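You operate a simulated robot arm through the tools that you are given. There is no shell and no other tool.

The job below is to be done with a simulated two-armed robot. You get a single attempt, and the scene is never put back.

Task
Sift a cup of flour into the green bowl.
Fine: spill nothing, and leave the empty cup and the sieve on the end worktop. Set down upright: measuring cup.

The check looks at the end state, three seconds after you hand in, the way a careful person would. Anything else that was tipped, shoved, dropped, spilled or broken makes it a failure.

Robot
Two 7-joint arms with three-finger grippers on one trunk that stands fixed in place. Base frame: the origin is at the foot of the trunk, x ahead of it, y to its left, z up. Lengths are in mm, angles in rad, forces in N, time in s.
The left shoulder is at [30, 124, 1158], the right one opposite. With the tool pointing down near the work surface each hand reaches from about 100 to 380 mm from the base axis, measured 20 degrees to its own side. Payload 2.2 kg a hand.
The tool frame of a hand sits at the grasp point between the pads (the TCP): z along the fingers, y along the line on which they close. The tips reach 28 mm beyond it. Largest opening 102 mm; the body of the gripper starts 71 mm behind the TCP.
Orientation is that of the tool frame in the base frame, as a unit quaternion [w, x, y, z]. With the fingers straight down and closing along the base's y, the tool's x points along the base's -x, its y along +y and its z along -z.

Tools
- The arms move only by the tool step_arm. It takes "left_increments", "right_increments" or both (then of equal length, played together; a hand with none holds still); each is a list of rows, each a list of 3 entries, a list of its own where there are three numbers: the shift along the tool's x, y, z in units of 200 mm (1.0 is 200 mm), then the turn, a rotation vector about the tool's x, y, z in units of 90 degrees (1.0 is 90 degrees), then the gripper command, from -1 (shut) to 1 (fully open), values between in proportion. In form: [[[tx, ty, tz], [wx, wy, wz], hand], ...]. A call has 1 to 20 rows; each row is the pose to reach, as a shift and turn from the pose commanded when the call began, along the tool's axes at that moment. A call with a number of a shift or a turn outside -1 to 1 is refused whole. Rows are played at 5 a second. More than 50 mm and 0.15 rad between two rows, or a gripper value outside its range, and nothing of the call is played. A pose out of reach is approached as far as the arm can. The call stops where the force on the tool passes 40 N (or 10 N more than at its start, if that is more) or the arm is blocked; 0.2 s more then pass. Each finger halts on what it meets, pressing with about 41 N; the grip force reading is that of the motor and also rises with nothing between the fingers. The clock runs only during rows and for 0.2 s after the last one: add rows that repeat a pose to give the fingers time. The reply holds the time, the measured pose of the TCP, the force on the tool along the base axes, the opening and the grip force, in the units named above and with some noise, with the torque about the TCP (base axes, N m) and any sound that the robot's microphone picked up.
- Cameras (640 x 400 px; columns grow to the right, rows downward): "scene" is now at [40, -0.1, 1864.4]; the picture's right is [0.00, -1.00, 0.00], its down [-0.83, -0.00, -0.56] and it looks along [0.56, 0.00, -0.83] (base axes); focal length 333 px, centre (320, 200). "left" rides on the left gripper at [72, 38, -86] in its tool frame; the picture's right is [-0.47, 0.89, 0.00], its down [-0.60, -0.32, -0.73] and it looks along [-0.65, -0.34, 0.68] (tool axes); focal length 256 px, centre (320, 200). "right" rides on the right gripper at [69, 44, -86] in its tool frame; the picture's right is [-0.53, 0.85, 0.00], its down [-0.58, -0.36, -0.73] and it looks along [-0.62, -0.39, 0.68] (tool axes); focal length 256 px, centre (320, 200). There is no depth. A picture from a camera that has moved, and an enlarged one, comes with that camera's place and axes in the base frame and with its lens.
- snapshot(camera): a new picture of that camera. The clock stands still meanwhile.
- move_column(by): slides the trunk up (or, below 0, down) by that many mm; the arms and the scene camera ride with it, the base frame stays. It gives what a move gives, with no picture.
- turn_head(pan, tilt): turns the head with the scene camera to pan (to the left, within 2.496 rad either way) and tilt (down, from -0.506 to 1.204), counted from straight ahead of the robot. It gives what a move gives.
- close_up(camera, box): a new picture of the part [left, top, right, bottom] of that camera's present view, enlarged. The clock stands still meanwhile.
- close_job(): hands the job in; it is judged then, once.

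Nothing tells you positions but the pictures and the camera data. Unless the task says otherwise, let go and move clear before handing in.

The tools are called after "Emit:" as name(argument=value, ...) on one line, values as JSON. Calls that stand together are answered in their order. step_arm: Moves the arms, as the interface text tells. Its arguments: {"type":"object","properties":{"left_increments":{"type":"array","items":{"type":"array"}},"right_increments":{"type":"array","items":{"type":"array"}}},"required":[]} The other tools are called the same way: move_column (by) slides the trunk up or down; turn_head (pan, tilt) turns the head that bears the scene camera; snapshot (camera) takes a picture; close_up (camera, box) takes an enlarged picture of a part of a camera's view; close_job () hands the job in.

At the start:

```text
t: 0.0
left_ee_pos: [533.7, 342.8, 1362.9]
left_tcp_rot: [0.0, 0.0, 1.0, 0.0]
left_contact_force: [0.2, -0.1, 0.5]
left_moment: [0.01, -0.01, -0.02]
left_opening: 102.2
left_grasp_force: 0.0
right_ee_pos: [472.7, -143.7, 1327.4]
right_tcp_rot: [0.0, 0.001, 1.0, 0.0]
right_contact_force: [-0.7, -0.1, 0.2]
right_moment: [-0.01, -0.01, 0.04]
right_opening: 101.8
right_grasp_force: 0.0
trunk travel left (down, up): [-400.0, 140.0]
head pan, tilt: [0.0, 0.972]
```

scene: 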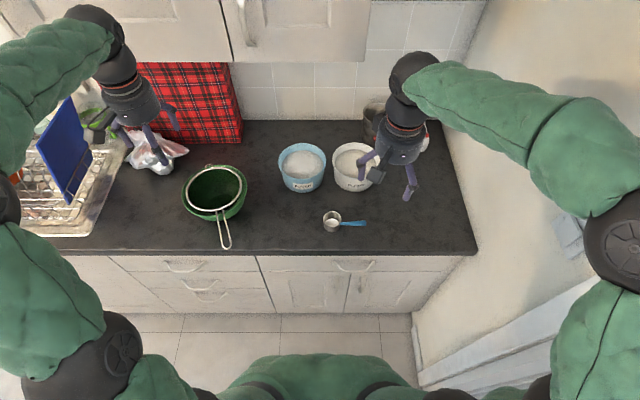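
right: 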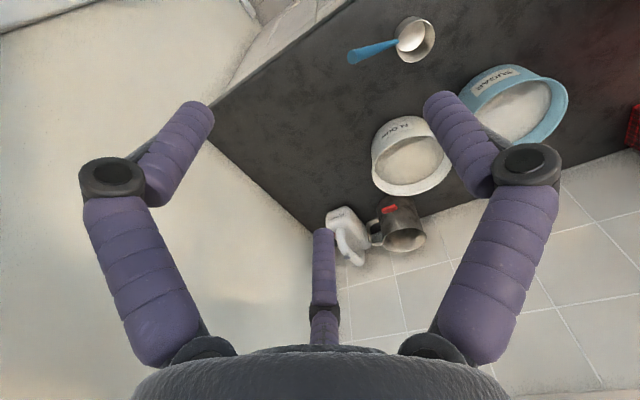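
left: 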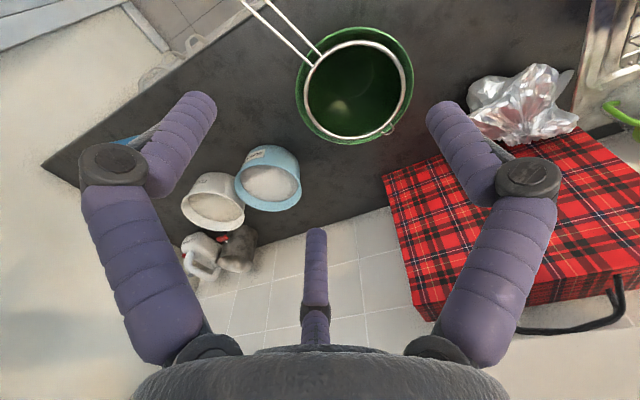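

I see a worktop with a green bowl with a sieve resting on it, a blue-rimmed tub (sugar) and a white tub (flour), and a measuring cup with a blue handle. I'll take closer looks before moving anything.

Emit:
close_up(camera="scene", box=[260, 90, 480, 260])

Emit:
close_up(camera="scene", box=[120, 120, 280, 260])

Emit:
close_up(camera="right", box=[320, 0, 600, 200])

Emit:
close_up(camera="left", box=[160, 0, 440, 280])

```text
2.35 times, centred on (370, 175) of scene
camera zoom: at [40.0, -0.1, 1864.4], right [0.0, -1.0, 0.0], down [-0.83, 0.0, -0.56], along [0.56, 0.0, -0.83], focal length 784 px, centre (202, 259)
```

zoom: 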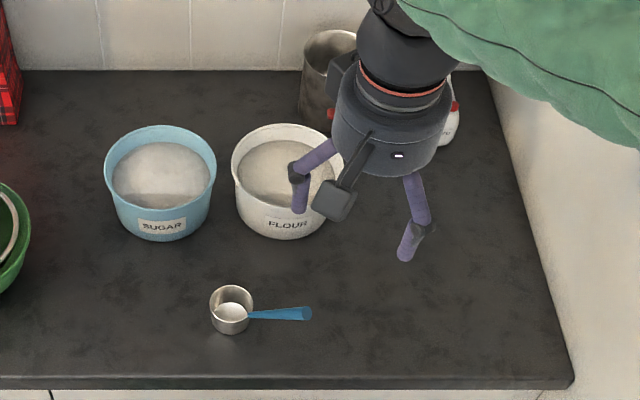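

```text
2.86 times, centred on (200, 190) of scene
camera zoom: at [40.0, -0.1, 1864.4], right [0.0, -1.0, 0.0], down [-0.83, 0.0, -0.56], along [0.56, 0.0, -0.83], focal length 952 px, centre (663, 229)
```

zoom: 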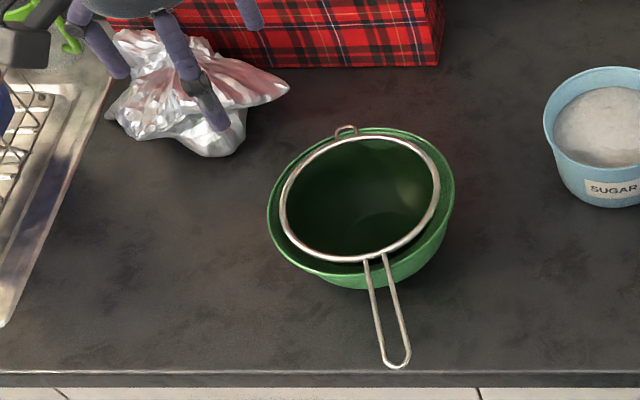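

```text
2.00 times, centred on (460, 100) of right
camera zoom: at [404.3, -99.8, 1412.9], right [0.53, 0.85, 0.0], down [0.58, -0.36, 0.73], along [0.62, -0.39, -0.68], focal length 512 px, centre (40, 400)
```

zoom: 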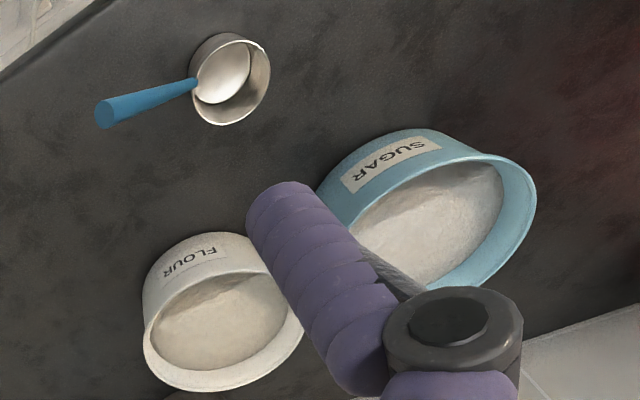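

```text
1.43 times, centred on (300, 140) of left
camera zoom: at [461.9, 378.9, 1448.7], right [0.47, 0.89, 0.0], down [0.6, -0.32, 0.73], along [0.65, -0.34, -0.68], focal length 366 px, centre (349, 286)
```

zoom: 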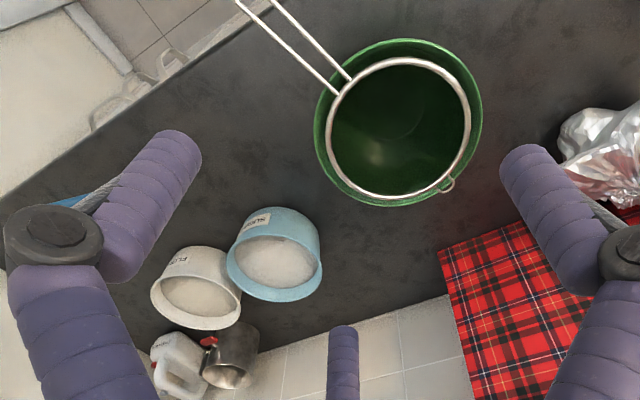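

The cup seems to hold something white already, and the sieve appears to rest in the bowl. I'll look round the rest of the room and closer at the cup.

Emit:
turn_head(pan=0.9, tilt=0.8)

Emit:
snapshot(camera="scene")

Emit:
turn_head(pan=-0.9, tilt=0.8)

Emit:
snapshot(camera="scene")

Emit:
turn_head(pan=0.0, tilt=0.3)

Emit:
snapshot(camera="scene")

Emit:
turn_head(pan=0.0, tilt=0.972)

Emit:
close_up(camera="scene", box=[310, 195, 380, 245])

Emit:
close_up(camera="right", box=[340, 0, 460, 75])

```text
t: 1.2
left_ee_pos: [532.9, 341.6, 1362.4]
left_tcp_rot: [0.0, 0.0, 1.0, 0.0]
left_contact_force: [0.2, 0.0, 0.0]
left_moment: [-0.01, 0.03, 0.0]
left_opening: 102.1
left_grasp_force: 0.1
right_ee_pos: [473.0, -143.5, 1328.4]
right_tcp_rot: [0.0, 0.0, 1.0, 0.0]
right_contact_force: [0.1, 0.6, 0.3]
right_moment: [0.0, 0.02, 0.01]
right_opening: 101.8
right_grasp_force: 0.0
trunk travel left (down, up): [-400.0, 140.0]
head pan, tilt: [0.901, 0.799]
```

```text
taken
camera scene: at [18.7, 63.0, 1877.5], right [0.78, -0.62, 0.0], down [-0.45, -0.56, -0.7], along [0.43, 0.55, -0.72], focal length 333 px, centre (320, 200)
```

scene: 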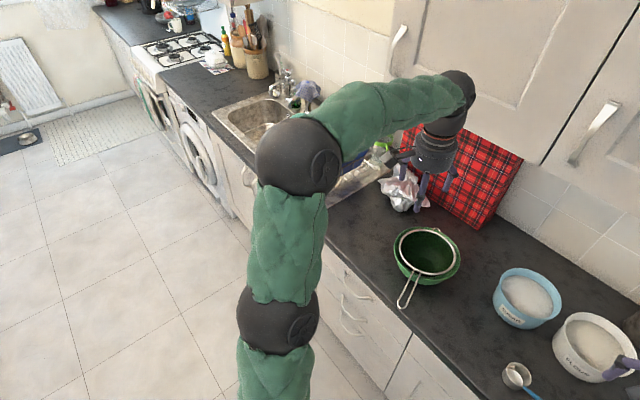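

```text
t: 3.0
left_ee_pos: [533.4, 342.2, 1363.7]
left_tcp_rot: [0.001, 0.0, 1.0, -0.001]
left_contact_force: [0.0, -0.1, 0.4]
left_moment: [-0.02, 0.03, 0.02]
left_opening: 101.8
left_grasp_force: 0.0
right_ee_pos: [472.0, -143.4, 1327.7]
right_tcp_rot: [0.0, 0.0, 1.0, 0.0]
right_contact_force: [0.4, 0.4, -0.6]
right_moment: [-0.02, -0.01, -0.02]
right_opening: 101.9
right_grasp_force: 0.0
trunk travel left (down, up): [-400.0, 140.0]
head pan, tilt: [-0.901, 0.799]
```

```text
taken
camera scene: at [18.7, -63.3, 1877.5], right [-0.78, -0.62, 0.0], down [-0.45, 0.56, -0.7], along [0.43, -0.55, -0.72], focal length 333 px, centre (320, 200)
```

scene: 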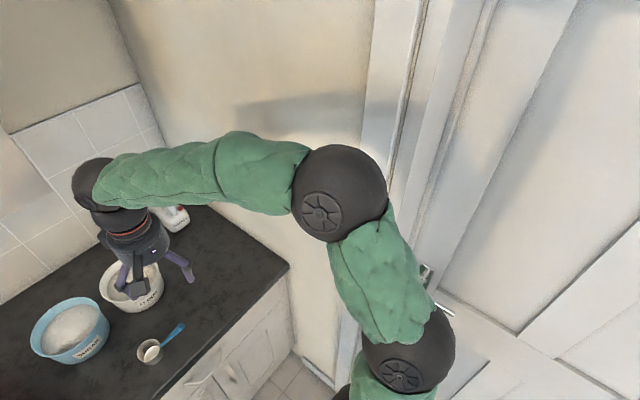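

```text
t: 4.2
left_ee_pos: [532.9, 342.3, 1362.4]
left_tcp_rot: [0.0, 0.0, 1.0, 0.0]
left_contact_force: [0.3, 0.3, 0.1]
left_moment: [0.0, 0.02, -0.05]
left_opening: 101.9
left_grasp_force: 0.0
right_ee_pos: [473.3, -143.5, 1327.5]
right_tcp_rot: [0.0, 0.001, 1.0, 0.0]
right_contact_force: [0.0, 0.4, -0.6]
right_moment: [-0.01, 0.02, -0.03]
right_opening: 101.8
right_grasp_force: 0.2
trunk travel left (down, up): [-400.0, 140.0]
head pan, tilt: [0.0, 0.3]
```

```text
taken
camera scene: at [61.9, -0.3, 1921.8], right [0.0, -1.0, 0.0], down [-0.3, 0.0, -0.96], along [0.96, 0.0, -0.3], focal length 333 px, centre (320, 200)
```

scene: 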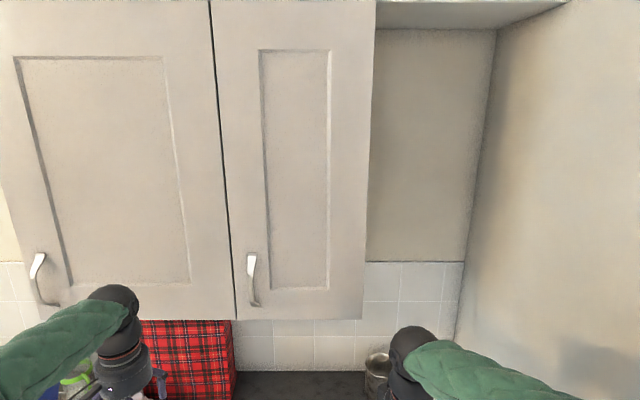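

```text
t: 5.2
left_ee_pos: [535.2, 341.6, 1362.6]
left_tcp_rot: [-0.001, 0.0, 1.0, -0.001]
left_contact_force: [-1.1, -0.6, 0.2]
left_moment: [0.01, -0.02, 0.02]
left_opening: 102.0
left_grasp_force: 0.1
right_ee_pos: [473.4, -143.7, 1327.8]
right_tcp_rot: [-0.001, 0.0, 1.0, -0.001]
right_contact_force: [-0.3, 0.2, 0.1]
right_moment: [0.01, 0.01, 0.0]
right_opening: 101.8
right_grasp_force: 0.0
trunk travel left (down, up): [-400.0, 140.0]
head pan, tilt: [0.0, 0.972]
```

```text
8.00 times, centred on (345, 220) of scene
camera zoom: at [40.0, -0.2, 1864.4], right [0.0, -1.0, 0.0], down [-0.83, 0.0, -0.56], along [0.56, 0.0, -0.83], focal length 2665 px, centre (120, 40)
```

zoom: 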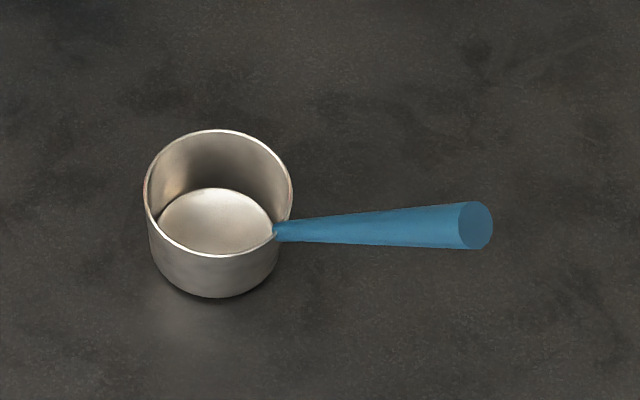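

```text
5.33 times, centred on (400, 38) of right
camera zoom: at [404.3, -99.8, 1412.9], right [0.53, 0.85, 0.0], down [0.58, -0.36, 0.73], along [0.62, -0.39, -0.68], focal length 1365 px, centre (-107, 1067)
```

zoom: 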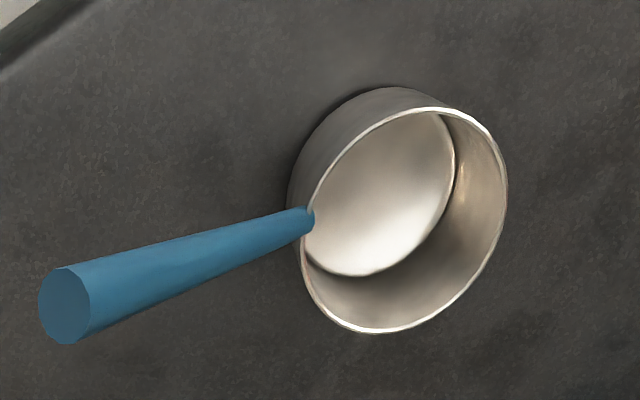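

The cup is empty, so flour must be scooped from the white tub, tipped into the sieve over the bowl and then shaken through. I put the cup at about (590,-39,920), the flour tub at about (780,-120) and the bowl at about (670,340). I'll move the right hand in for better views and to test its reach.

Emit:
step_arm(right_increments=[[[0, 0.1, 0.15], [0, 0, 0], 1], [[0, 0.2, 0.3], [0, 0, 0], 1], [[0, 0.3, 0.45], [0, 0, 0], 1], [[0, 0.4, 0.6], [0, 0, 0], 1], [[0, 0.5, 0.75], [0, 0, 0], 1], [[0, 0.62, 0.9], [0, 0, 0], 1]])

Emit:
snapshot(camera="right")

Emit:
snapshot(camera="scene")

```text
t: 6.7
left_ee_pos: [534.1, 342.9, 1363.5]
left_tcp_rot: [-0.001, 0.0, 1.0, 0.0]
left_contact_force: [-0.2, 0.5, -0.6]
left_moment: [-0.03, 0.0, -0.02]
left_opening: 101.9
left_grasp_force: 0.1
right_ee_pos: [473.9, -15.9, 1145.0]
right_tcp_rot: [-0.001, 0.0, 1.0, 0.0]
right_contact_force: [0.0, 0.0, -0.1]
right_moment: [0.01, 0.02, -0.02]
right_opening: 101.9
right_grasp_force: 0.1
trunk travel left (down, up): [-400.0, 140.0]
head pan, tilt: [0.0, 0.972]
```

```text
taken
camera right: at [404.9, 27.3, 1231.3], right [0.53, 0.84, 0.0], down [0.58, -0.36, 0.73], along [0.62, -0.39, -0.68], focal length 256 px, centre (320, 200)
```

right: 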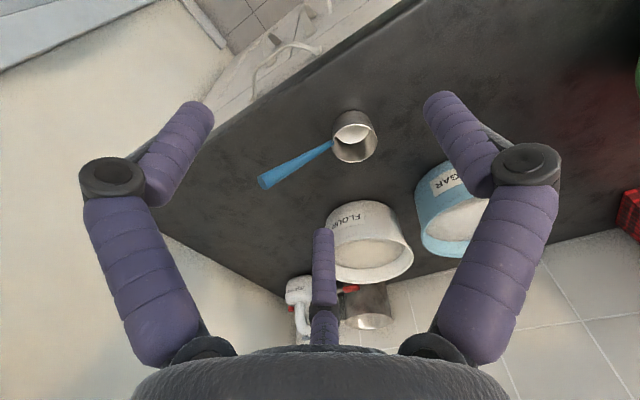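

```text
taken
camera scene: at [41.2, 1.3, 1864.3], right [0.0, -1.0, 0.0], down [-0.83, 0.0, -0.56], along [0.56, 0.0, -0.83], focal length 333 px, centre (320, 200)
```

scene: 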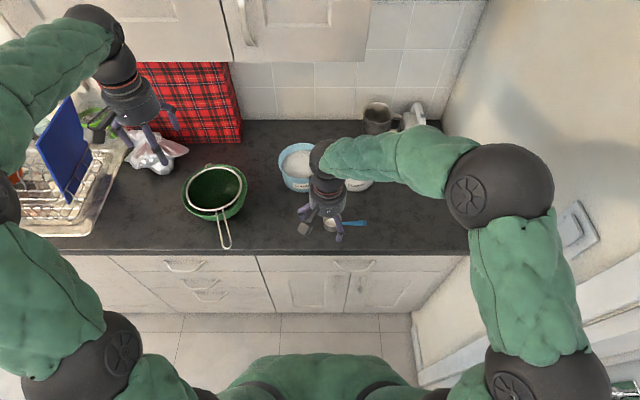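

The pictures show what looks like three fingers on the hand, although it is described as two-fingered. I'll close it in free air to see how it really shuts.

Emit:
step_arm(right_increments=[[[0, 0, 0], [0, 0, 0], 0], [[0, 0, 0], [0, 0, 0], 0], [[0, 0, 0], [0, 0, 0], -0.5], [[0, 0, 0], [0, 0, 0], -0.5], [[0, 0, 0], [0, 0, 0], -0.5]])

Emit:
snapshot(camera="right")

Emit:
close_up(camera="scene", box=[270, 140, 380, 250])

```text
t: 7.8
left_ee_pos: [532.7, 341.0, 1363.9]
left_tcp_rot: [0.0, 0.001, 1.0, 0.0]
left_contact_force: [0.7, 0.0, -0.1]
left_moment: [0.03, 0.01, 0.02]
left_opening: 101.9
left_grasp_force: 0.0
right_ee_pos: [471.6, -17.6, 1146.4]
right_tcp_rot: [0.0, 0.001, 1.0, 0.0]
right_contact_force: [0.2, 0.2, -0.7]
right_moment: [0.02, 0.0, -0.02]
right_opening: 25.7
right_grasp_force: 0.1
trunk travel left (down, up): [-400.0, 140.0]
head pan, tilt: [0.0, 0.972]
```

```text
taken
camera right: at [403.9, 26.1, 1232.1], right [0.53, 0.85, 0.0], down [0.58, -0.36, 0.73], along [0.62, -0.39, -0.68], focal length 256 px, centre (320, 200)
```

right: 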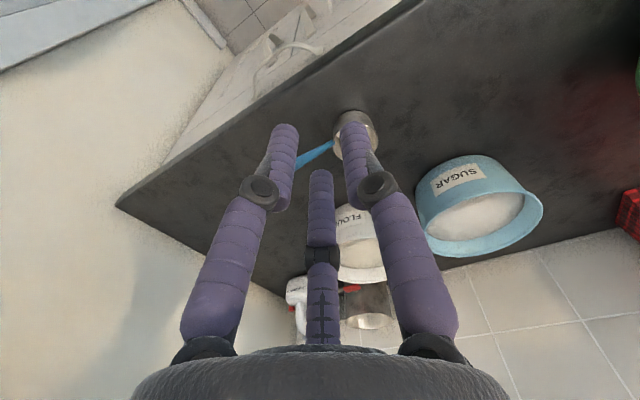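

```text
3.64 times, centred on (325, 195) of scene
camera zoom: at [39.8, -0.3, 1864.3], right [0.0, -1.0, 0.0], down [-0.83, 0.0, -0.56], along [0.56, 0.0, -0.83], focal length 1211 px, centre (302, 218)
```

zoom: 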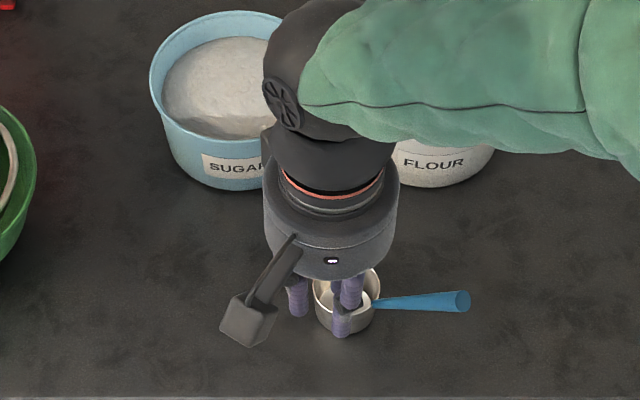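

The hand shuts symmetrically, and a handle lying along the tool's x will suit it. Now I'll reopen it and measure things from this view.

Emit:
step_arm(right_increments=[[[0, 0, 0.1], [0, 0, 0], 1], [[0.1, 0, 0.2], [0, 0, 0], 1], [[0.1, 0.1, 0.2], [0, 0, 0], 1], [[0.1, 0.15, 0.2], [0, 0, 0], 1]])

Emit:
close_up(camera="right", box=[220, 60, 440, 280])

Emit:
close_up(camera="scene", box=[310, 195, 380, 245])

Emit:
close_up(camera="left", box=[160, 130, 320, 290])

Emit:
close_up(camera="left", box=[240, 0, 440, 160])

```text
t: 8.8
left_ee_pos: [532.7, 341.7, 1362.7]
left_tcp_rot: [0.0, 0.0, 1.0, 0.0]
left_contact_force: [0.0, -0.6, -0.6]
left_moment: [-0.01, 0.02, -0.02]
left_opening: 102.1
left_grasp_force: 0.2
right_ee_pos: [452.8, 12.5, 1107.6]
right_tcp_rot: [0.0, 0.0, 1.0, 0.0]
right_contact_force: [0.0, -0.6, -0.8]
right_moment: [-0.01, 0.03, 0.01]
right_opening: 102.1
right_grasp_force: 0.0
trunk travel left (down, up): [-400.0, 140.0]
head pan, tilt: [0.0, 0.972]
```

```text
1.82 times, centred on (330, 170) of right
camera zoom: at [384.4, 56.3, 1193.1], right [0.53, 0.85, 0.0], down [0.58, -0.36, 0.73], along [0.62, -0.39, -0.68], focal length 465 px, centre (302, 254)
```

zoom: 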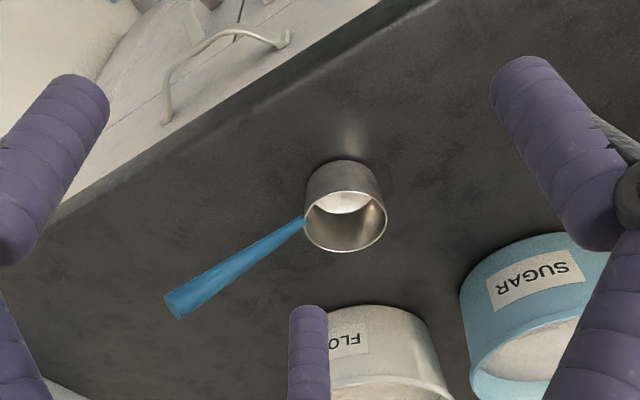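

```text
8.00 times, centred on (345, 220) of scene
camera zoom: at [39.7, -0.4, 1864.3], right [0.0, -1.0, 0.0], down [-0.83, 0.0, -0.56], along [0.56, 0.0, -0.83], focal length 2665 px, centre (120, 40)
```

zoom: 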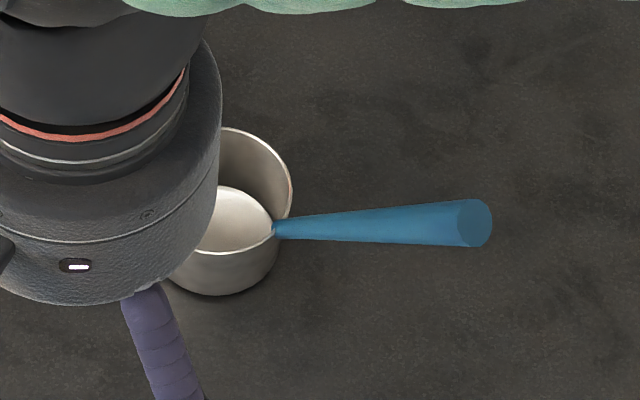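

```text
2.50 times, centred on (240, 210) of left
camera zoom: at [461.7, 378.6, 1448.7], right [0.47, 0.89, 0.0], down [0.6, -0.32, 0.73], along [0.65, -0.34, -0.68], focal length 640 px, centre (520, 175)
```

zoom: 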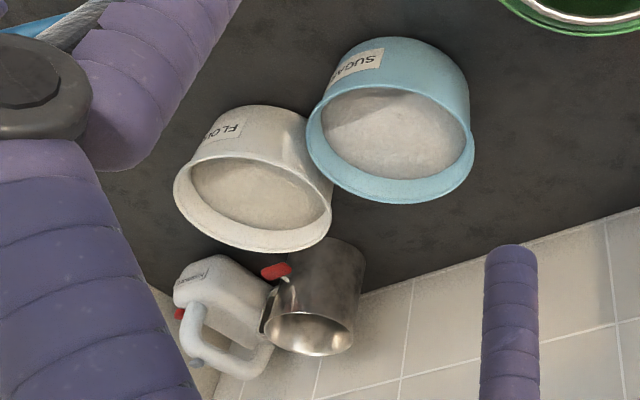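

```text
2.50 times, centred on (340, 80) of left
camera zoom: at [461.7, 378.6, 1448.7], right [0.47, 0.89, 0.0], down [0.6, -0.32, 0.73], along [0.65, -0.34, -0.68], focal length 640 px, centre (270, 500)
```

zoom: 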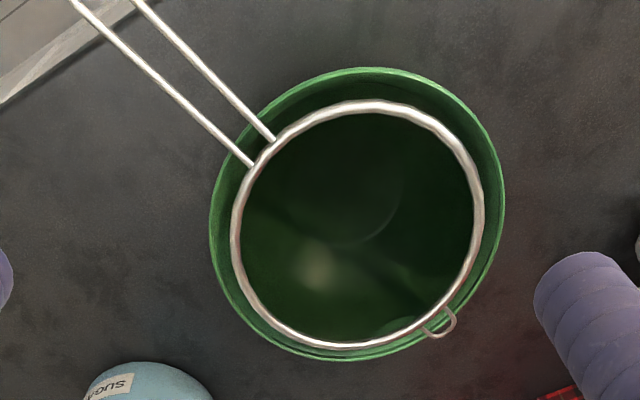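

I now read the cup at about (589,-39), rim z≈951, and its handle slants up towards the robot to an end near (534,-129,1021). I plan to grip along the handle from above; first I'll spin the hand about the vertical in free air to prepare that.

Emit:
step_arm(right_increments=[[[-0.006, -0.05, -0.04], [0, 0, 0.0833], 1], [[-0.012, -0.1, -0.08], [0, 0, 0.1667], 1], [[-0.018, -0.15, -0.12], [0, 0, 0.25], 1], [[-0.024, -0.2, -0.16], [0, 0, 0.3333], 1], [[-0.03, -0.25, -0.2], [0, 0, 0.4167], 1], [[-0.036, -0.3, -0.24], [0, 0, 0.5], 1], [[-0.042, -0.35, -0.28], [0, 0, 0.5833], 1], [[-0.048, -0.4, -0.3], [0, 0, 0.6667], 1]])

Emit:
snapshot(camera="scene")

Emit:
snapshot(camera="right")

```text
t: 10.7
left_ee_pos: [533.5, 340.5, 1362.5]
left_tcp_rot: [0.0, 0.0, 1.0, 0.0]
left_contact_force: [-0.3, -0.1, 0.3]
left_moment: [0.01, 0.0, 0.01]
left_opening: 101.9
left_grasp_force: 0.1
right_ee_pos: [462.2, -71.0, 1167.4]
right_tcp_rot: [0.0, 0.501, 0.866, 0.0]
right_contact_force: [-0.3, 0.0, 0.8]
right_moment: [-0.01, 0.02, -0.02]
right_opening: 102.0
right_grasp_force: 0.1
trunk travel left (down, up): [-400.0, 140.0]
head pan, tilt: [0.0, 0.972]
```

```text
taken
camera scene: at [39.8, -0.5, 1864.3], right [0.0, -1.0, 0.0], down [-0.83, 0.0, -0.56], along [0.56, 0.0, -0.83], focal length 333 px, centre (320, 200)
```

scene: 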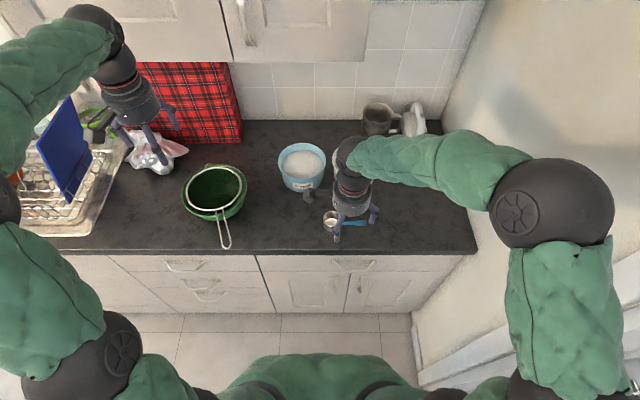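

```text
taken
camera right: at [465.2, 12.4, 1252.6], right [1.0, -0.04, 0.0], down [-0.03, -0.68, 0.73], along [-0.03, -0.73, -0.68], focal length 256 px, centre (320, 200)
```

right: 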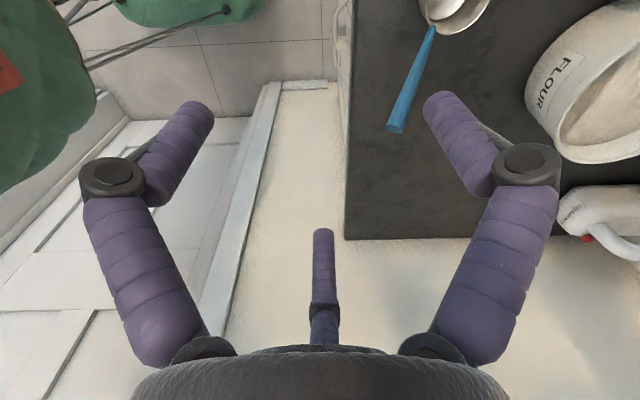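

The elbow is fairly near the right-hand wall, so I'll go on in small steps. I'll finish the spin and then pitch the hand to point down along the handle, whose end I place at (534,-130,1018).

Emit:
step_arm(right_increments=[[[-0.0375, -0.009, 0], [0, 0, 0.0833], 1], [[-0.075, -0.018, 0], [0, 0, 0.1667], 1], [[-0.1125, -0.027, 0], [0, 0, 0.25], 1], [[-0.15, -0.035, 0], [0, 0, 0.3333], 1], [[-0.1875, -0.044, 0], [0, 0, 0.4167], 1], [[-0.225, -0.052, 0], [0, 0, 0.5], 1], [[-0.2625, -0.061, 0], [0, 0, 0.5833], 1], [[-0.3, -0.07, 0], [0, 0, 0.6667], 1]])

Emit:
snapshot(camera="scene")

Emit:
snapshot(camera="right")

```text
t: 12.4
left_ee_pos: [533.8, 342.6, 1362.1]
left_tcp_rot: [-0.001, 0.0, 1.0, 0.0]
left_contact_force: [-0.2, 0.3, 0.9]
left_moment: [0.0, 0.0, 0.0]
left_opening: 101.9
left_grasp_force: 0.1
right_ee_pos: [478.7, -129.4, 1168.1]
right_tcp_rot: [-0.001, 0.867, 0.499, 0.0]
right_contact_force: [0.6, -0.6, 0.8]
right_moment: [0.01, -0.01, -0.01]
right_opening: 102.2
right_grasp_force: 0.0
trunk travel left (down, up): [-400.0, 140.0]
head pan, tilt: [0.0, 0.972]
```

```text
taken
camera scene: at [39.9, -0.4, 1864.3], right [0.0, -1.0, 0.0], down [-0.83, 0.0, -0.56], along [0.56, 0.0, -0.83], focal length 333 px, centre (320, 200)
```

scene: 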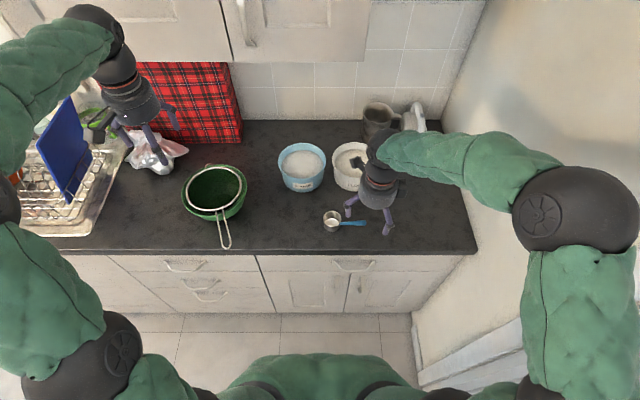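

```text
taken
camera right: at [552.7, -90.7, 1253.3], right [0.46, -0.89, 0.0], down [-0.6, -0.32, 0.73], along [-0.65, -0.34, -0.68], focal length 256 px, centre (320, 200)
```

right: 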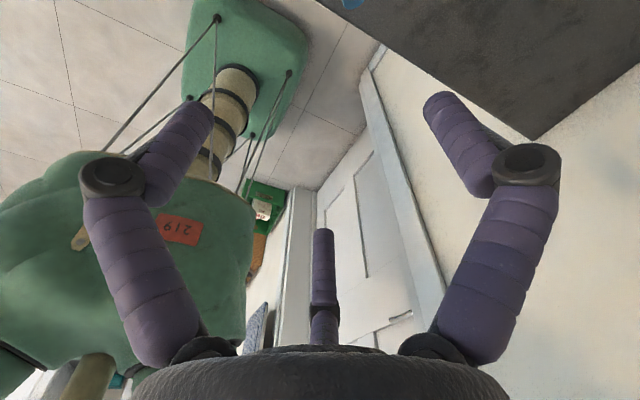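

The hand is spun and clear. Next I pitch it 35° to line up with the slanted handle, above the handle's end.

Emit:
step_arm(right_increments=[[[-0.02, 0.024, 0.03], [0, 0.078, 0], 1], [[-0.043, 0.048, 0.06], [0, 0.156, 0], 1], [[-0.065, 0.072, 0.09], [0, 0.233, 0], 1], [[-0.087, 0.097, 0.12], [0, 0.311, 0], 1], [[-0.109, 0.121, 0.15], [0, 0.389, 0], 1]])

Emit:
snapshot(camera="scene")

Emit:
snapshot(camera="right")

```text
t: 13.7
left_ee_pos: [533.2, 341.3, 1363.0]
left_tcp_rot: [0.001, 0.0, 1.0, 0.0]
left_contact_force: [0.0, 0.0, -0.3]
left_moment: [0.05, 0.03, 0.03]
left_opening: 101.9
left_grasp_force: 0.0
right_ee_pos: [490.3, -160.5, 1137.5]
right_tcp_rot: [-0.15, 0.826, 0.477, 0.261]
right_contact_force: [-0.5, 0.7, -0.7]
right_moment: [0.04, 0.01, 0.03]
right_opening: 101.8
right_grasp_force: 0.1
trunk travel left (down, up): [-400.0, 140.0]
head pan, tilt: [0.0, 0.972]
```

```text
taken
camera scene: at [39.8, -0.8, 1864.3], right [0.0, -1.0, 0.0], down [-0.83, 0.0, -0.56], along [0.56, 0.0, -0.83], focal length 333 px, centre (320, 200)
```

scene: 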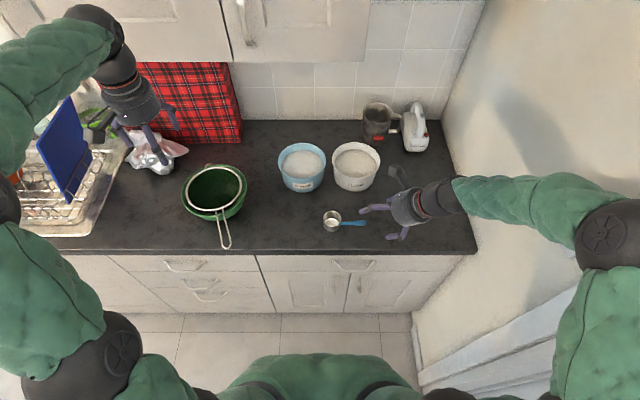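

```text
taken
camera right: at [532.2, -175.8, 1246.7], right [0.51, -0.8, -0.31], down [-0.76, -0.59, 0.27], along [-0.39, 0.1, -0.91], focal length 256 px, centre (320, 200)
```

right: 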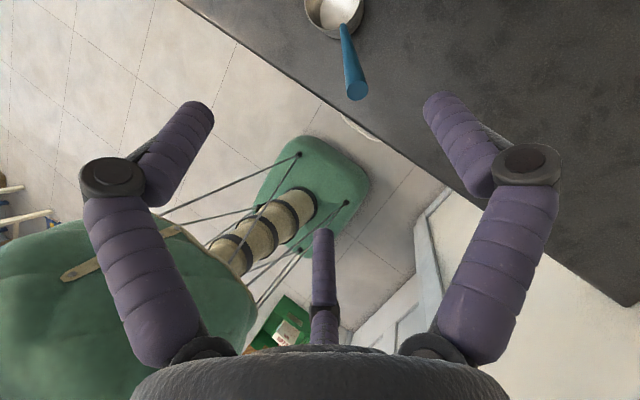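

The pitch worked. I'll check the elbow's clearance to the wall before going on, and look closely down the hand at the handle.

Emit:
turn_head(pan=-1.0, tilt=0.6)

Emit:
snapshot(camera="scene")

Emit:
close_up(camera="right", box=[260, 0, 420, 110])

```text
t: 14.9
left_ee_pos: [534.0, 342.5, 1363.8]
left_tcp_rot: [0.0, 0.0, 1.0, 0.0]
left_contact_force: [-0.6, 0.0, 0.2]
left_moment: [-0.02, -0.01, 0.01]
left_opening: 102.2
left_grasp_force: 0.1
right_ee_pos: [489.6, -159.3, 1137.9]
right_tcp_rot: [-0.15, 0.826, 0.477, 0.26]
right_contact_force: [0.6, 0.1, -0.5]
right_moment: [-0.01, 0.0, 0.0]
right_opening: 101.6
right_grasp_force: 0.1
trunk travel left (down, up): [-400.0, 140.0]
head pan, tilt: [-1.0, 0.6]
```

```text
taken
camera scene: at [16.4, -74.5, 1894.3], right [-0.84, -0.54, 0.0], down [-0.31, 0.48, -0.82], along [0.45, -0.69, -0.57], focal length 333 px, centre (320, 200)
```

scene: 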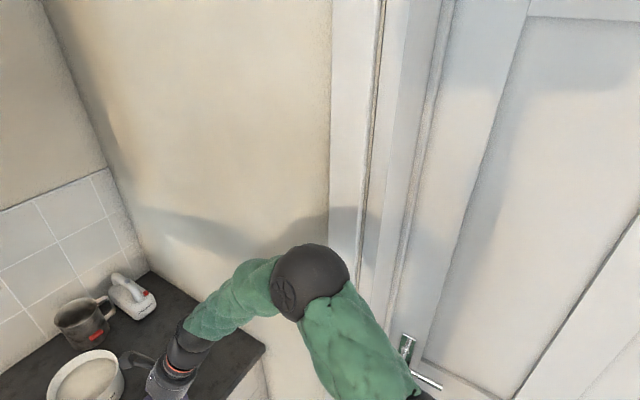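

```text
3.64 times, centred on (340, 55) of right
camera zoom: at [532.3, -174.9, 1246.6], right [0.51, -0.8, -0.31], down [-0.76, -0.59, 0.27], along [-0.4, 0.1, -0.91], focal length 931 px, centre (247, 727)
```

zoom: 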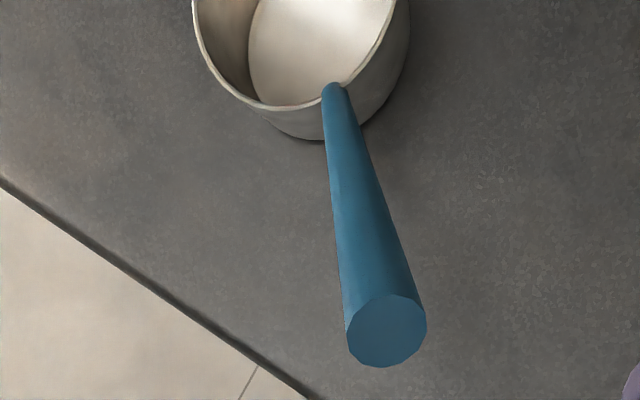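

The elbow clears the wall, and the handle end sits where I expected, about (534,-129,1018). I'll move to the pre-grasp point just above the handle's end and look again.

Emit:
step_arm(right_increments=[[[-0.025, 0.03, 0.09], [0, 0, 0], 1], [[-0.05, 0.06, 0.18], [0, 0, 0], 1], [[-0.075, 0.09, 0.27], [0, 0, 0], 1], [[-0.097, 0.12, 0.365], [0, 0, 0], 1], [[-0.097, 0.12, 0.365], [0, 0, 0], 1]])

Emit:
turn_head(pan=0.0, tilt=0.972)

Emit:
close_up(camera="scene", box=[300, 150, 480, 270])

Emit:
snapshot(camera="right")

```text
t: 16.1
left_ee_pos: [532.8, 341.5, 1364.1]
left_tcp_rot: [0.0, -0.001, 1.0, -0.001]
left_contact_force: [0.5, 0.1, -0.7]
left_moment: [0.0, -0.03, 0.04]
left_opening: 102.0
left_grasp_force: 0.0
right_ee_pos: [523.9, -150.5, 1066.0]
right_tcp_rot: [-0.151, 0.826, 0.477, 0.261]
right_contact_force: [0.2, 0.1, -0.4]
right_moment: [-0.01, 0.02, 0.0]
right_opening: 102.3
right_grasp_force: 0.1
trunk travel left (down, up): [-400.0, 140.0]
head pan, tilt: [-1.0, 0.6]
```

```text
t: 17.4
left_ee_pos: [532.8, 341.9, 1364.2]
left_tcp_rot: [-0.001, 0.0, 1.0, 0.0]
left_contact_force: [0.4, -0.8, 0.4]
left_moment: [-0.04, -0.03, 0.03]
left_opening: 102.2
left_grasp_force: 0.0
right_ee_pos: [524.2, -150.2, 1065.1]
right_tcp_rot: [-0.151, 0.825, 0.477, 0.261]
right_contact_force: [-0.9, 0.5, -0.2]
right_moment: [0.02, 0.0, 0.02]
right_opening: 102.0
right_grasp_force: 0.1
trunk travel left (down, up): [-400.0, 140.0]
head pan, tilt: [0.0, 0.972]
```

```text
3.33 times, centred on (390, 210) of scene
camera zoom: at [40.0, -0.3, 1864.3], right [0.0, -1.0, 0.0], down [-0.83, 0.0, -0.56], along [0.56, 0.0, -0.83], focal length 1110 px, centre (87, 167)
```

zoom: 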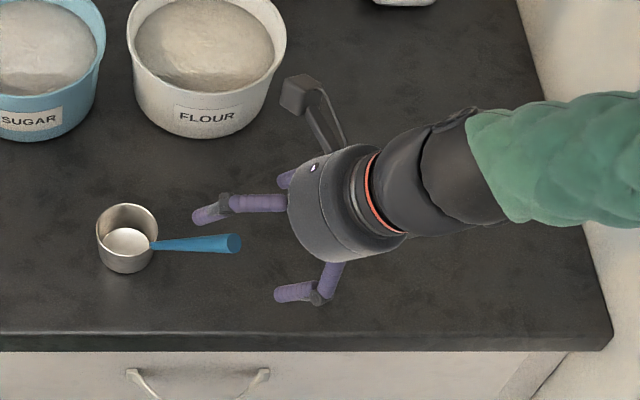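

```text
taken
camera right: at [566.7, -165.3, 1175.3], right [0.51, -0.8, -0.31], down [-0.76, -0.59, 0.27], along [-0.4, 0.1, -0.91], focal length 256 px, centre (320, 200)
```

right: 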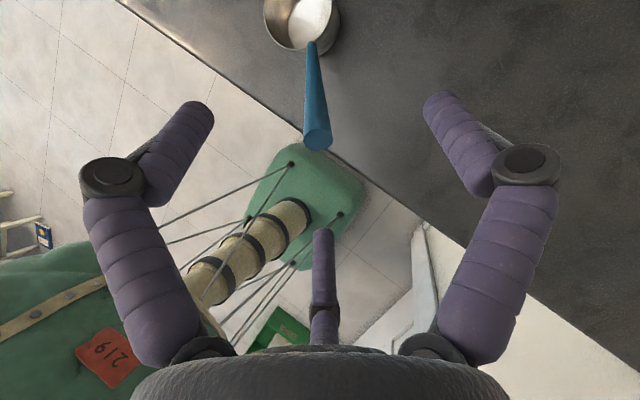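

The handle runs straight between the fingers. I'll advance along the tool axis so the handle lies between the pads, then check.

Emit:
step_arm(right_increments=[[[0, 0, 0.11], [0, 0, 0], 1], [[0, 0, 0.22], [0, 0, 0], 1], [[0, 0, 0.33], [0, 0, 0], 1], [[0.005, 0, 0.446], [0, 0, 0], 1], [[0.005, 0, 0.446], [0, 0, 0], 1]])

Emit:
close_up(camera="scene", box=[300, 170, 450, 270])

Emit:
snapshot(camera="right")

```text
t: 18.6
left_ee_pos: [533.1, 341.4, 1363.2]
left_tcp_rot: [0.0, 0.0, 1.0, 0.0]
left_contact_force: [0.7, 0.6, -0.6]
left_moment: [0.0, 0.02, 0.03]
left_opening: 102.1
left_grasp_force: 0.0
right_ee_pos: [550.6, -104.1, 993.6]
right_tcp_rot: [-0.15, 0.826, 0.477, 0.26]
right_contact_force: [0.0, -0.4, -0.1]
right_moment: [0.02, -0.02, 0.02]
right_opening: 101.8
right_grasp_force: 0.1
trunk travel left (down, up): [-400.0, 140.0]
head pan, tilt: [0.0, 0.972]
```

```text
4.00 times, centred on (375, 220) of scene
camera zoom: at [39.0, -0.5, 1864.4], right [0.0, -1.0, 0.0], down [-0.83, 0.0, -0.56], along [0.56, 0.0, -0.83], focal length 1332 px, centre (100, 120)
```

zoom: 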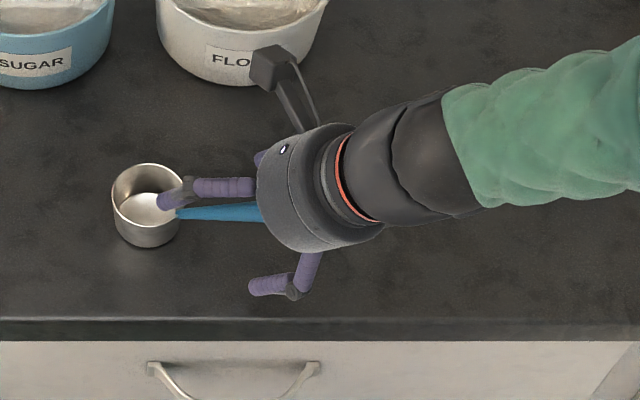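

```text
taken
camera right: at [592.2, -119.7, 1103.2], right [0.51, -0.8, -0.31], down [-0.76, -0.59, 0.27], along [-0.4, 0.1, -0.91], focal length 256 px, centre (320, 200)
```

right: 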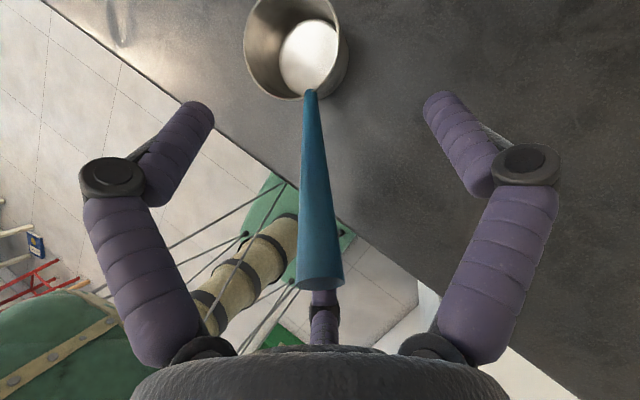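

The handle lies well centred between the fingers. I'll close on it.

Emit:
step_arm(right_increments=[[[0, 0, 0], [0, 0, 0], 0.3], [[0, 0, 0], [0, 0, 0], -0.2], [[0, 0, 0], [0, 0, 0], -0.5], [[0, 0, 0], [0, 0, 0], -1], [[0, 0, 0], [0, 0, 0], -1], [[0, 0, 0], [0, 0, 0], -1]])

Emit:
close_up(camera="scene", box=[300, 170, 450, 270])

Emit:
snapshot(camera="right")

```text
t: 20.0
left_ee_pos: [532.4, 342.8, 1362.7]
left_tcp_rot: [0.0, -0.001, 1.0, 0.0]
left_contact_force: [-0.9, 0.1, 0.7]
left_moment: [-0.03, 0.01, -0.01]
left_opening: 102.0
left_grasp_force: 0.1
right_ee_pos: [551.2, -103.7, 992.7]
right_tcp_rot: [-0.15, 0.826, 0.477, 0.261]
right_contact_force: [-1.0, -1.2, 0.2]
right_moment: [0.04, -0.03, 0.0]
right_opening: 18.8
right_grasp_force: 41.7
trunk travel left (down, up): [-400.0, 140.0]
head pan, tilt: [0.0, 0.972]
```

```text
4.00 times, centred on (375, 220) of scene
camera zoom: at [39.9, -0.1, 1864.3], right [0.0, -1.0, 0.0], down [-0.83, 0.0, -0.56], along [0.56, 0.0, -0.83], focal length 1332 px, centre (100, 120)
```

zoom: 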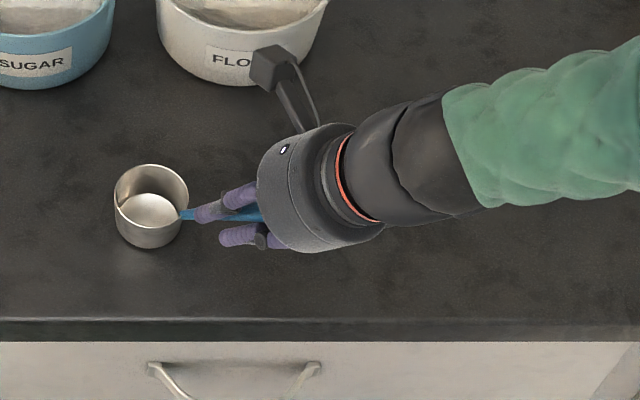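

```text
taken
camera right: at [592.6, -119.6, 1103.1], right [0.51, -0.8, -0.31], down [-0.76, -0.59, 0.27], along [-0.4, 0.1, -0.91], focal length 256 px, centre (320, 200)
```

right: 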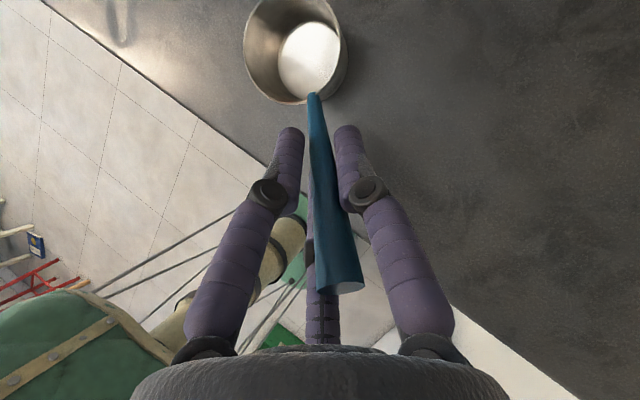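

The grip holds with the handle between the fingers. I'll lift straight up 60 mm and check that the cup comes level.

Emit:
step_arm(right_increments=[[[0.0287, 0, -0.041], [0, 0, 0], -1], [[0.0574, 0, -0.0819], [0, 0, 0], -1], [[0.1148, 0, -0.1638], [0, 0, 0], -1], [[0.172, 0, -0.2457], [0, 0, 0], -1], [[0.172, 0, -0.2457], [0, 0, 0], -1]])

Emit:
close_up(camera="scene", box=[260, 120, 450, 270])

Emit:
snapshot(camera="right")

Emit:
snapshot(camera="left")

```text
t: 21.2
left_ee_pos: [533.3, 342.5, 1362.9]
left_tcp_rot: [0.0, 0.0, 1.0, 0.0]
left_contact_force: [-0.5, 0.5, -0.6]
left_moment: [-0.04, 0.02, -0.02]
left_opening: 102.2
left_grasp_force: 0.2
right_ee_pos: [549.8, -102.3, 1054.0]
right_tcp_rot: [-0.151, 0.827, 0.476, 0.26]
right_contact_force: [-0.5, -0.7, -0.6]
right_moment: [-0.04, 0.04, 0.02]
right_opening: 18.8
right_grasp_force: 40.5
trunk travel left (down, up): [-400.0, 140.0]
head pan, tilt: [0.0, 0.972]
```

```text
2.67 times, centred on (355, 195) of scene
camera zoom: at [40.4, -0.3, 1864.3], right [0.0, -1.0, 0.0], down [-0.83, 0.0, -0.56], along [0.56, 0.0, -0.83], focal length 888 px, centre (227, 213)
```

zoom: 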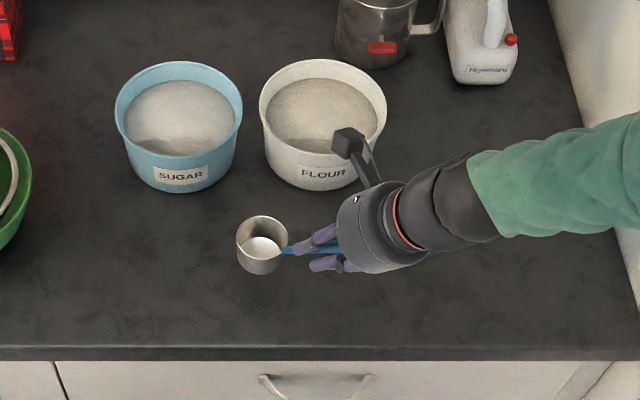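

```text
taken
camera right: at [592.0, -119.2, 1163.3], right [0.51, -0.8, -0.31], down [-0.76, -0.59, 0.27], along [-0.4, 0.1, -0.91], focal length 256 px, centre (320, 200)
```

right: 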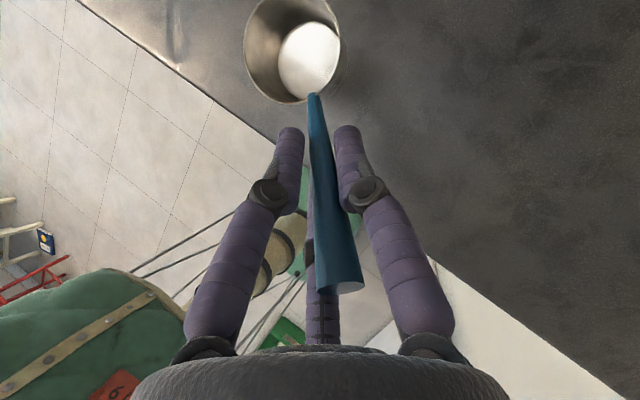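

```text
taken
camera left: at [462.3, 378.8, 1448.5], right [0.47, 0.89, 0.0], down [0.6, -0.32, 0.73], along [0.65, -0.34, -0.68], focal length 256 px, centre (320, 200)
```

left: 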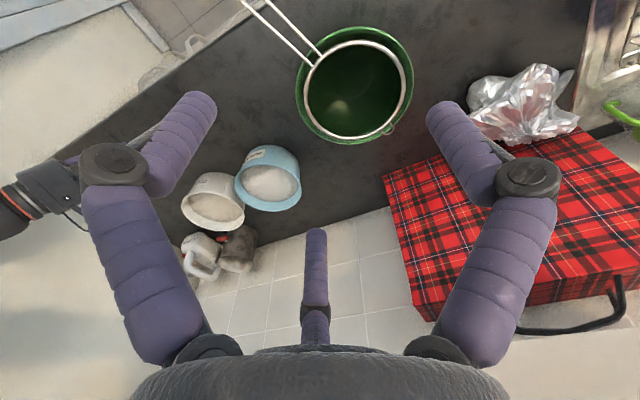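

The cup came up level and firm in the grip. The flour tub rim is centred near (793,-122,1003) and about 160 mm across; I'll raise the cup, swing the heading towards the tub and hover above it.

Emit:
step_arm(right_increments=[[[0.09, 0, -0.129], [0, 0, 0], -1], [[0.181, 0, -0.258], [0, 0, 0], -1], [[0.194, 0.14, -0.249], [-0.0318, 0, 0.0455], -1], [[0.207, 0.281, -0.24], [-0.0637, 0, 0.091], -1], [[0.22, 0.421, -0.231], [-0.0955, 0, 0.1365], -1], [[0.233, 0.562, -0.222], [-0.1273, 0, 0.182], -1], [[0.246, 0.702, -0.213], [-0.159, 0, 0.2275], -1], [[0.259, 0.843, -0.204], [-0.191, 0, 0.273], -1], [[0.259, 0.843, -0.204], [-0.191, 0, 0.273], -1]])

Emit:
snapshot(camera="scene")

Emit:
snapshot(camera="right")

```text
t: 23.2
left_ee_pos: [533.1, 341.7, 1362.5]
left_tcp_rot: [-0.001, 0.0, 1.0, 0.0]
left_contact_force: [0.5, 0.4, 0.4]
left_moment: [0.0, 0.0, -0.01]
left_opening: 102.1
left_grasp_force: 0.0
right_ee_pos: [703.9, -172.7, 1116.1]
right_tcp_rot: [-0.078, 0.921, 0.246, 0.29]
right_contact_force: [0.2, 0.3, -0.7]
right_moment: [-0.03, 0.07, 0.0]
right_opening: 19.0
right_grasp_force: 41.3
trunk travel left (down, up): [-400.0, 140.0]
head pan, tilt: [0.0, 0.972]
```

```text
taken
camera scene: at [39.2, -0.1, 1864.4], right [0.0, -1.0, 0.0], down [-0.83, 0.0, -0.56], along [0.56, 0.0, -0.83], focal length 333 px, centre (320, 200)
```

scene: 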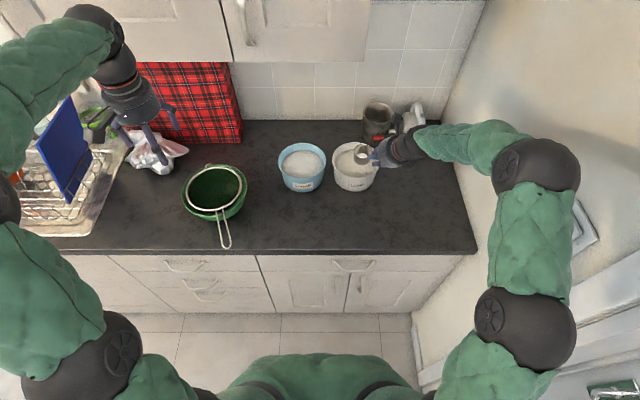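

```text
taken
camera right: at [732.0, -206.4, 1226.1], right [0.04, -0.95, -0.31], down [-0.95, -0.13, 0.27], along [-0.29, 0.28, -0.91], focal length 256 px, centre (320, 200)
```

right: 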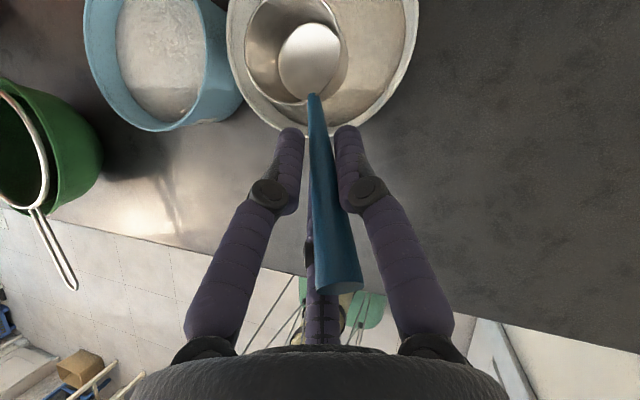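

The cup hovers over the flour tub with the arm comfortable. I'll take close-ups for the flour level.

Emit:
close_up(camera="scene", box=[265, 125, 425, 225])

Emit:
close_up(camera="right", box=[200, 0, 440, 150])

Emit:
close_up(camera="left", box=[160, 140, 320, 250])

```text
4.00 times, centred on (345, 175) of scene
camera zoom: at [39.2, -0.1, 1864.4], right [0.0, -1.0, 0.0], down [-0.83, 0.0, -0.56], along [0.56, 0.0, -0.83], focal length 1332 px, centre (220, 300)
```

zoom: 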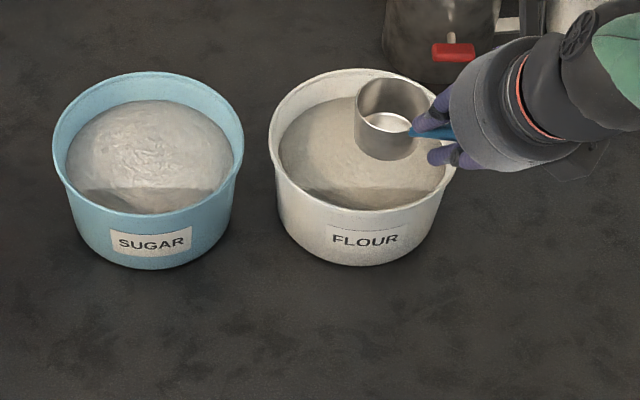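

```text
2.67 times, centred on (320, 75) of right
camera zoom: at [732.0, -206.4, 1226.1], right [0.04, -0.95, -0.31], down [-0.95, -0.13, 0.27], along [-0.29, 0.28, -0.91], focal length 683 px, centre (320, 533)
```

zoom: 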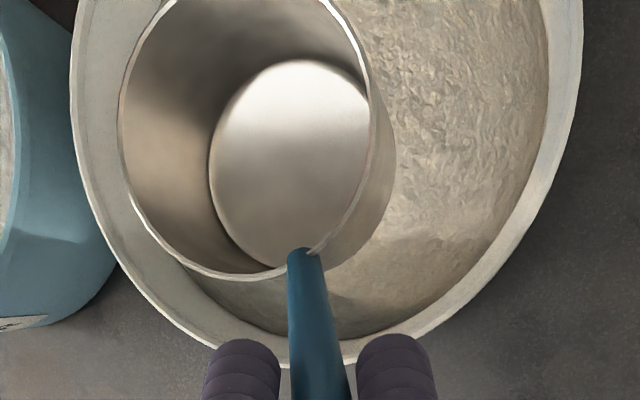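

```text
3.64 times, centred on (240, 195) of left
camera zoom: at [461.3, 378.9, 1448.9], right [0.47, 0.89, 0.0], down [0.6, -0.32, 0.73], along [0.65, -0.34, -0.68], focal length 931 px, centre (611, 218)
```

zoom: 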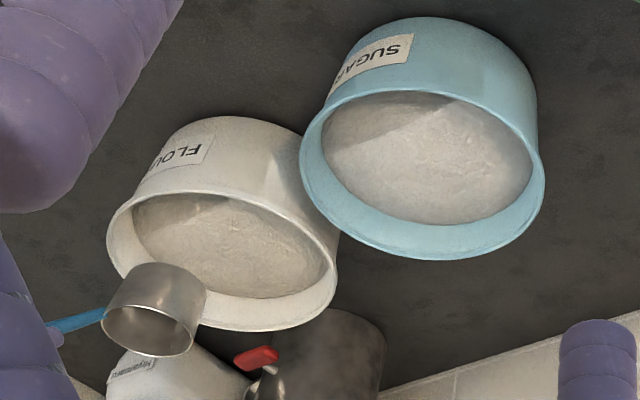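

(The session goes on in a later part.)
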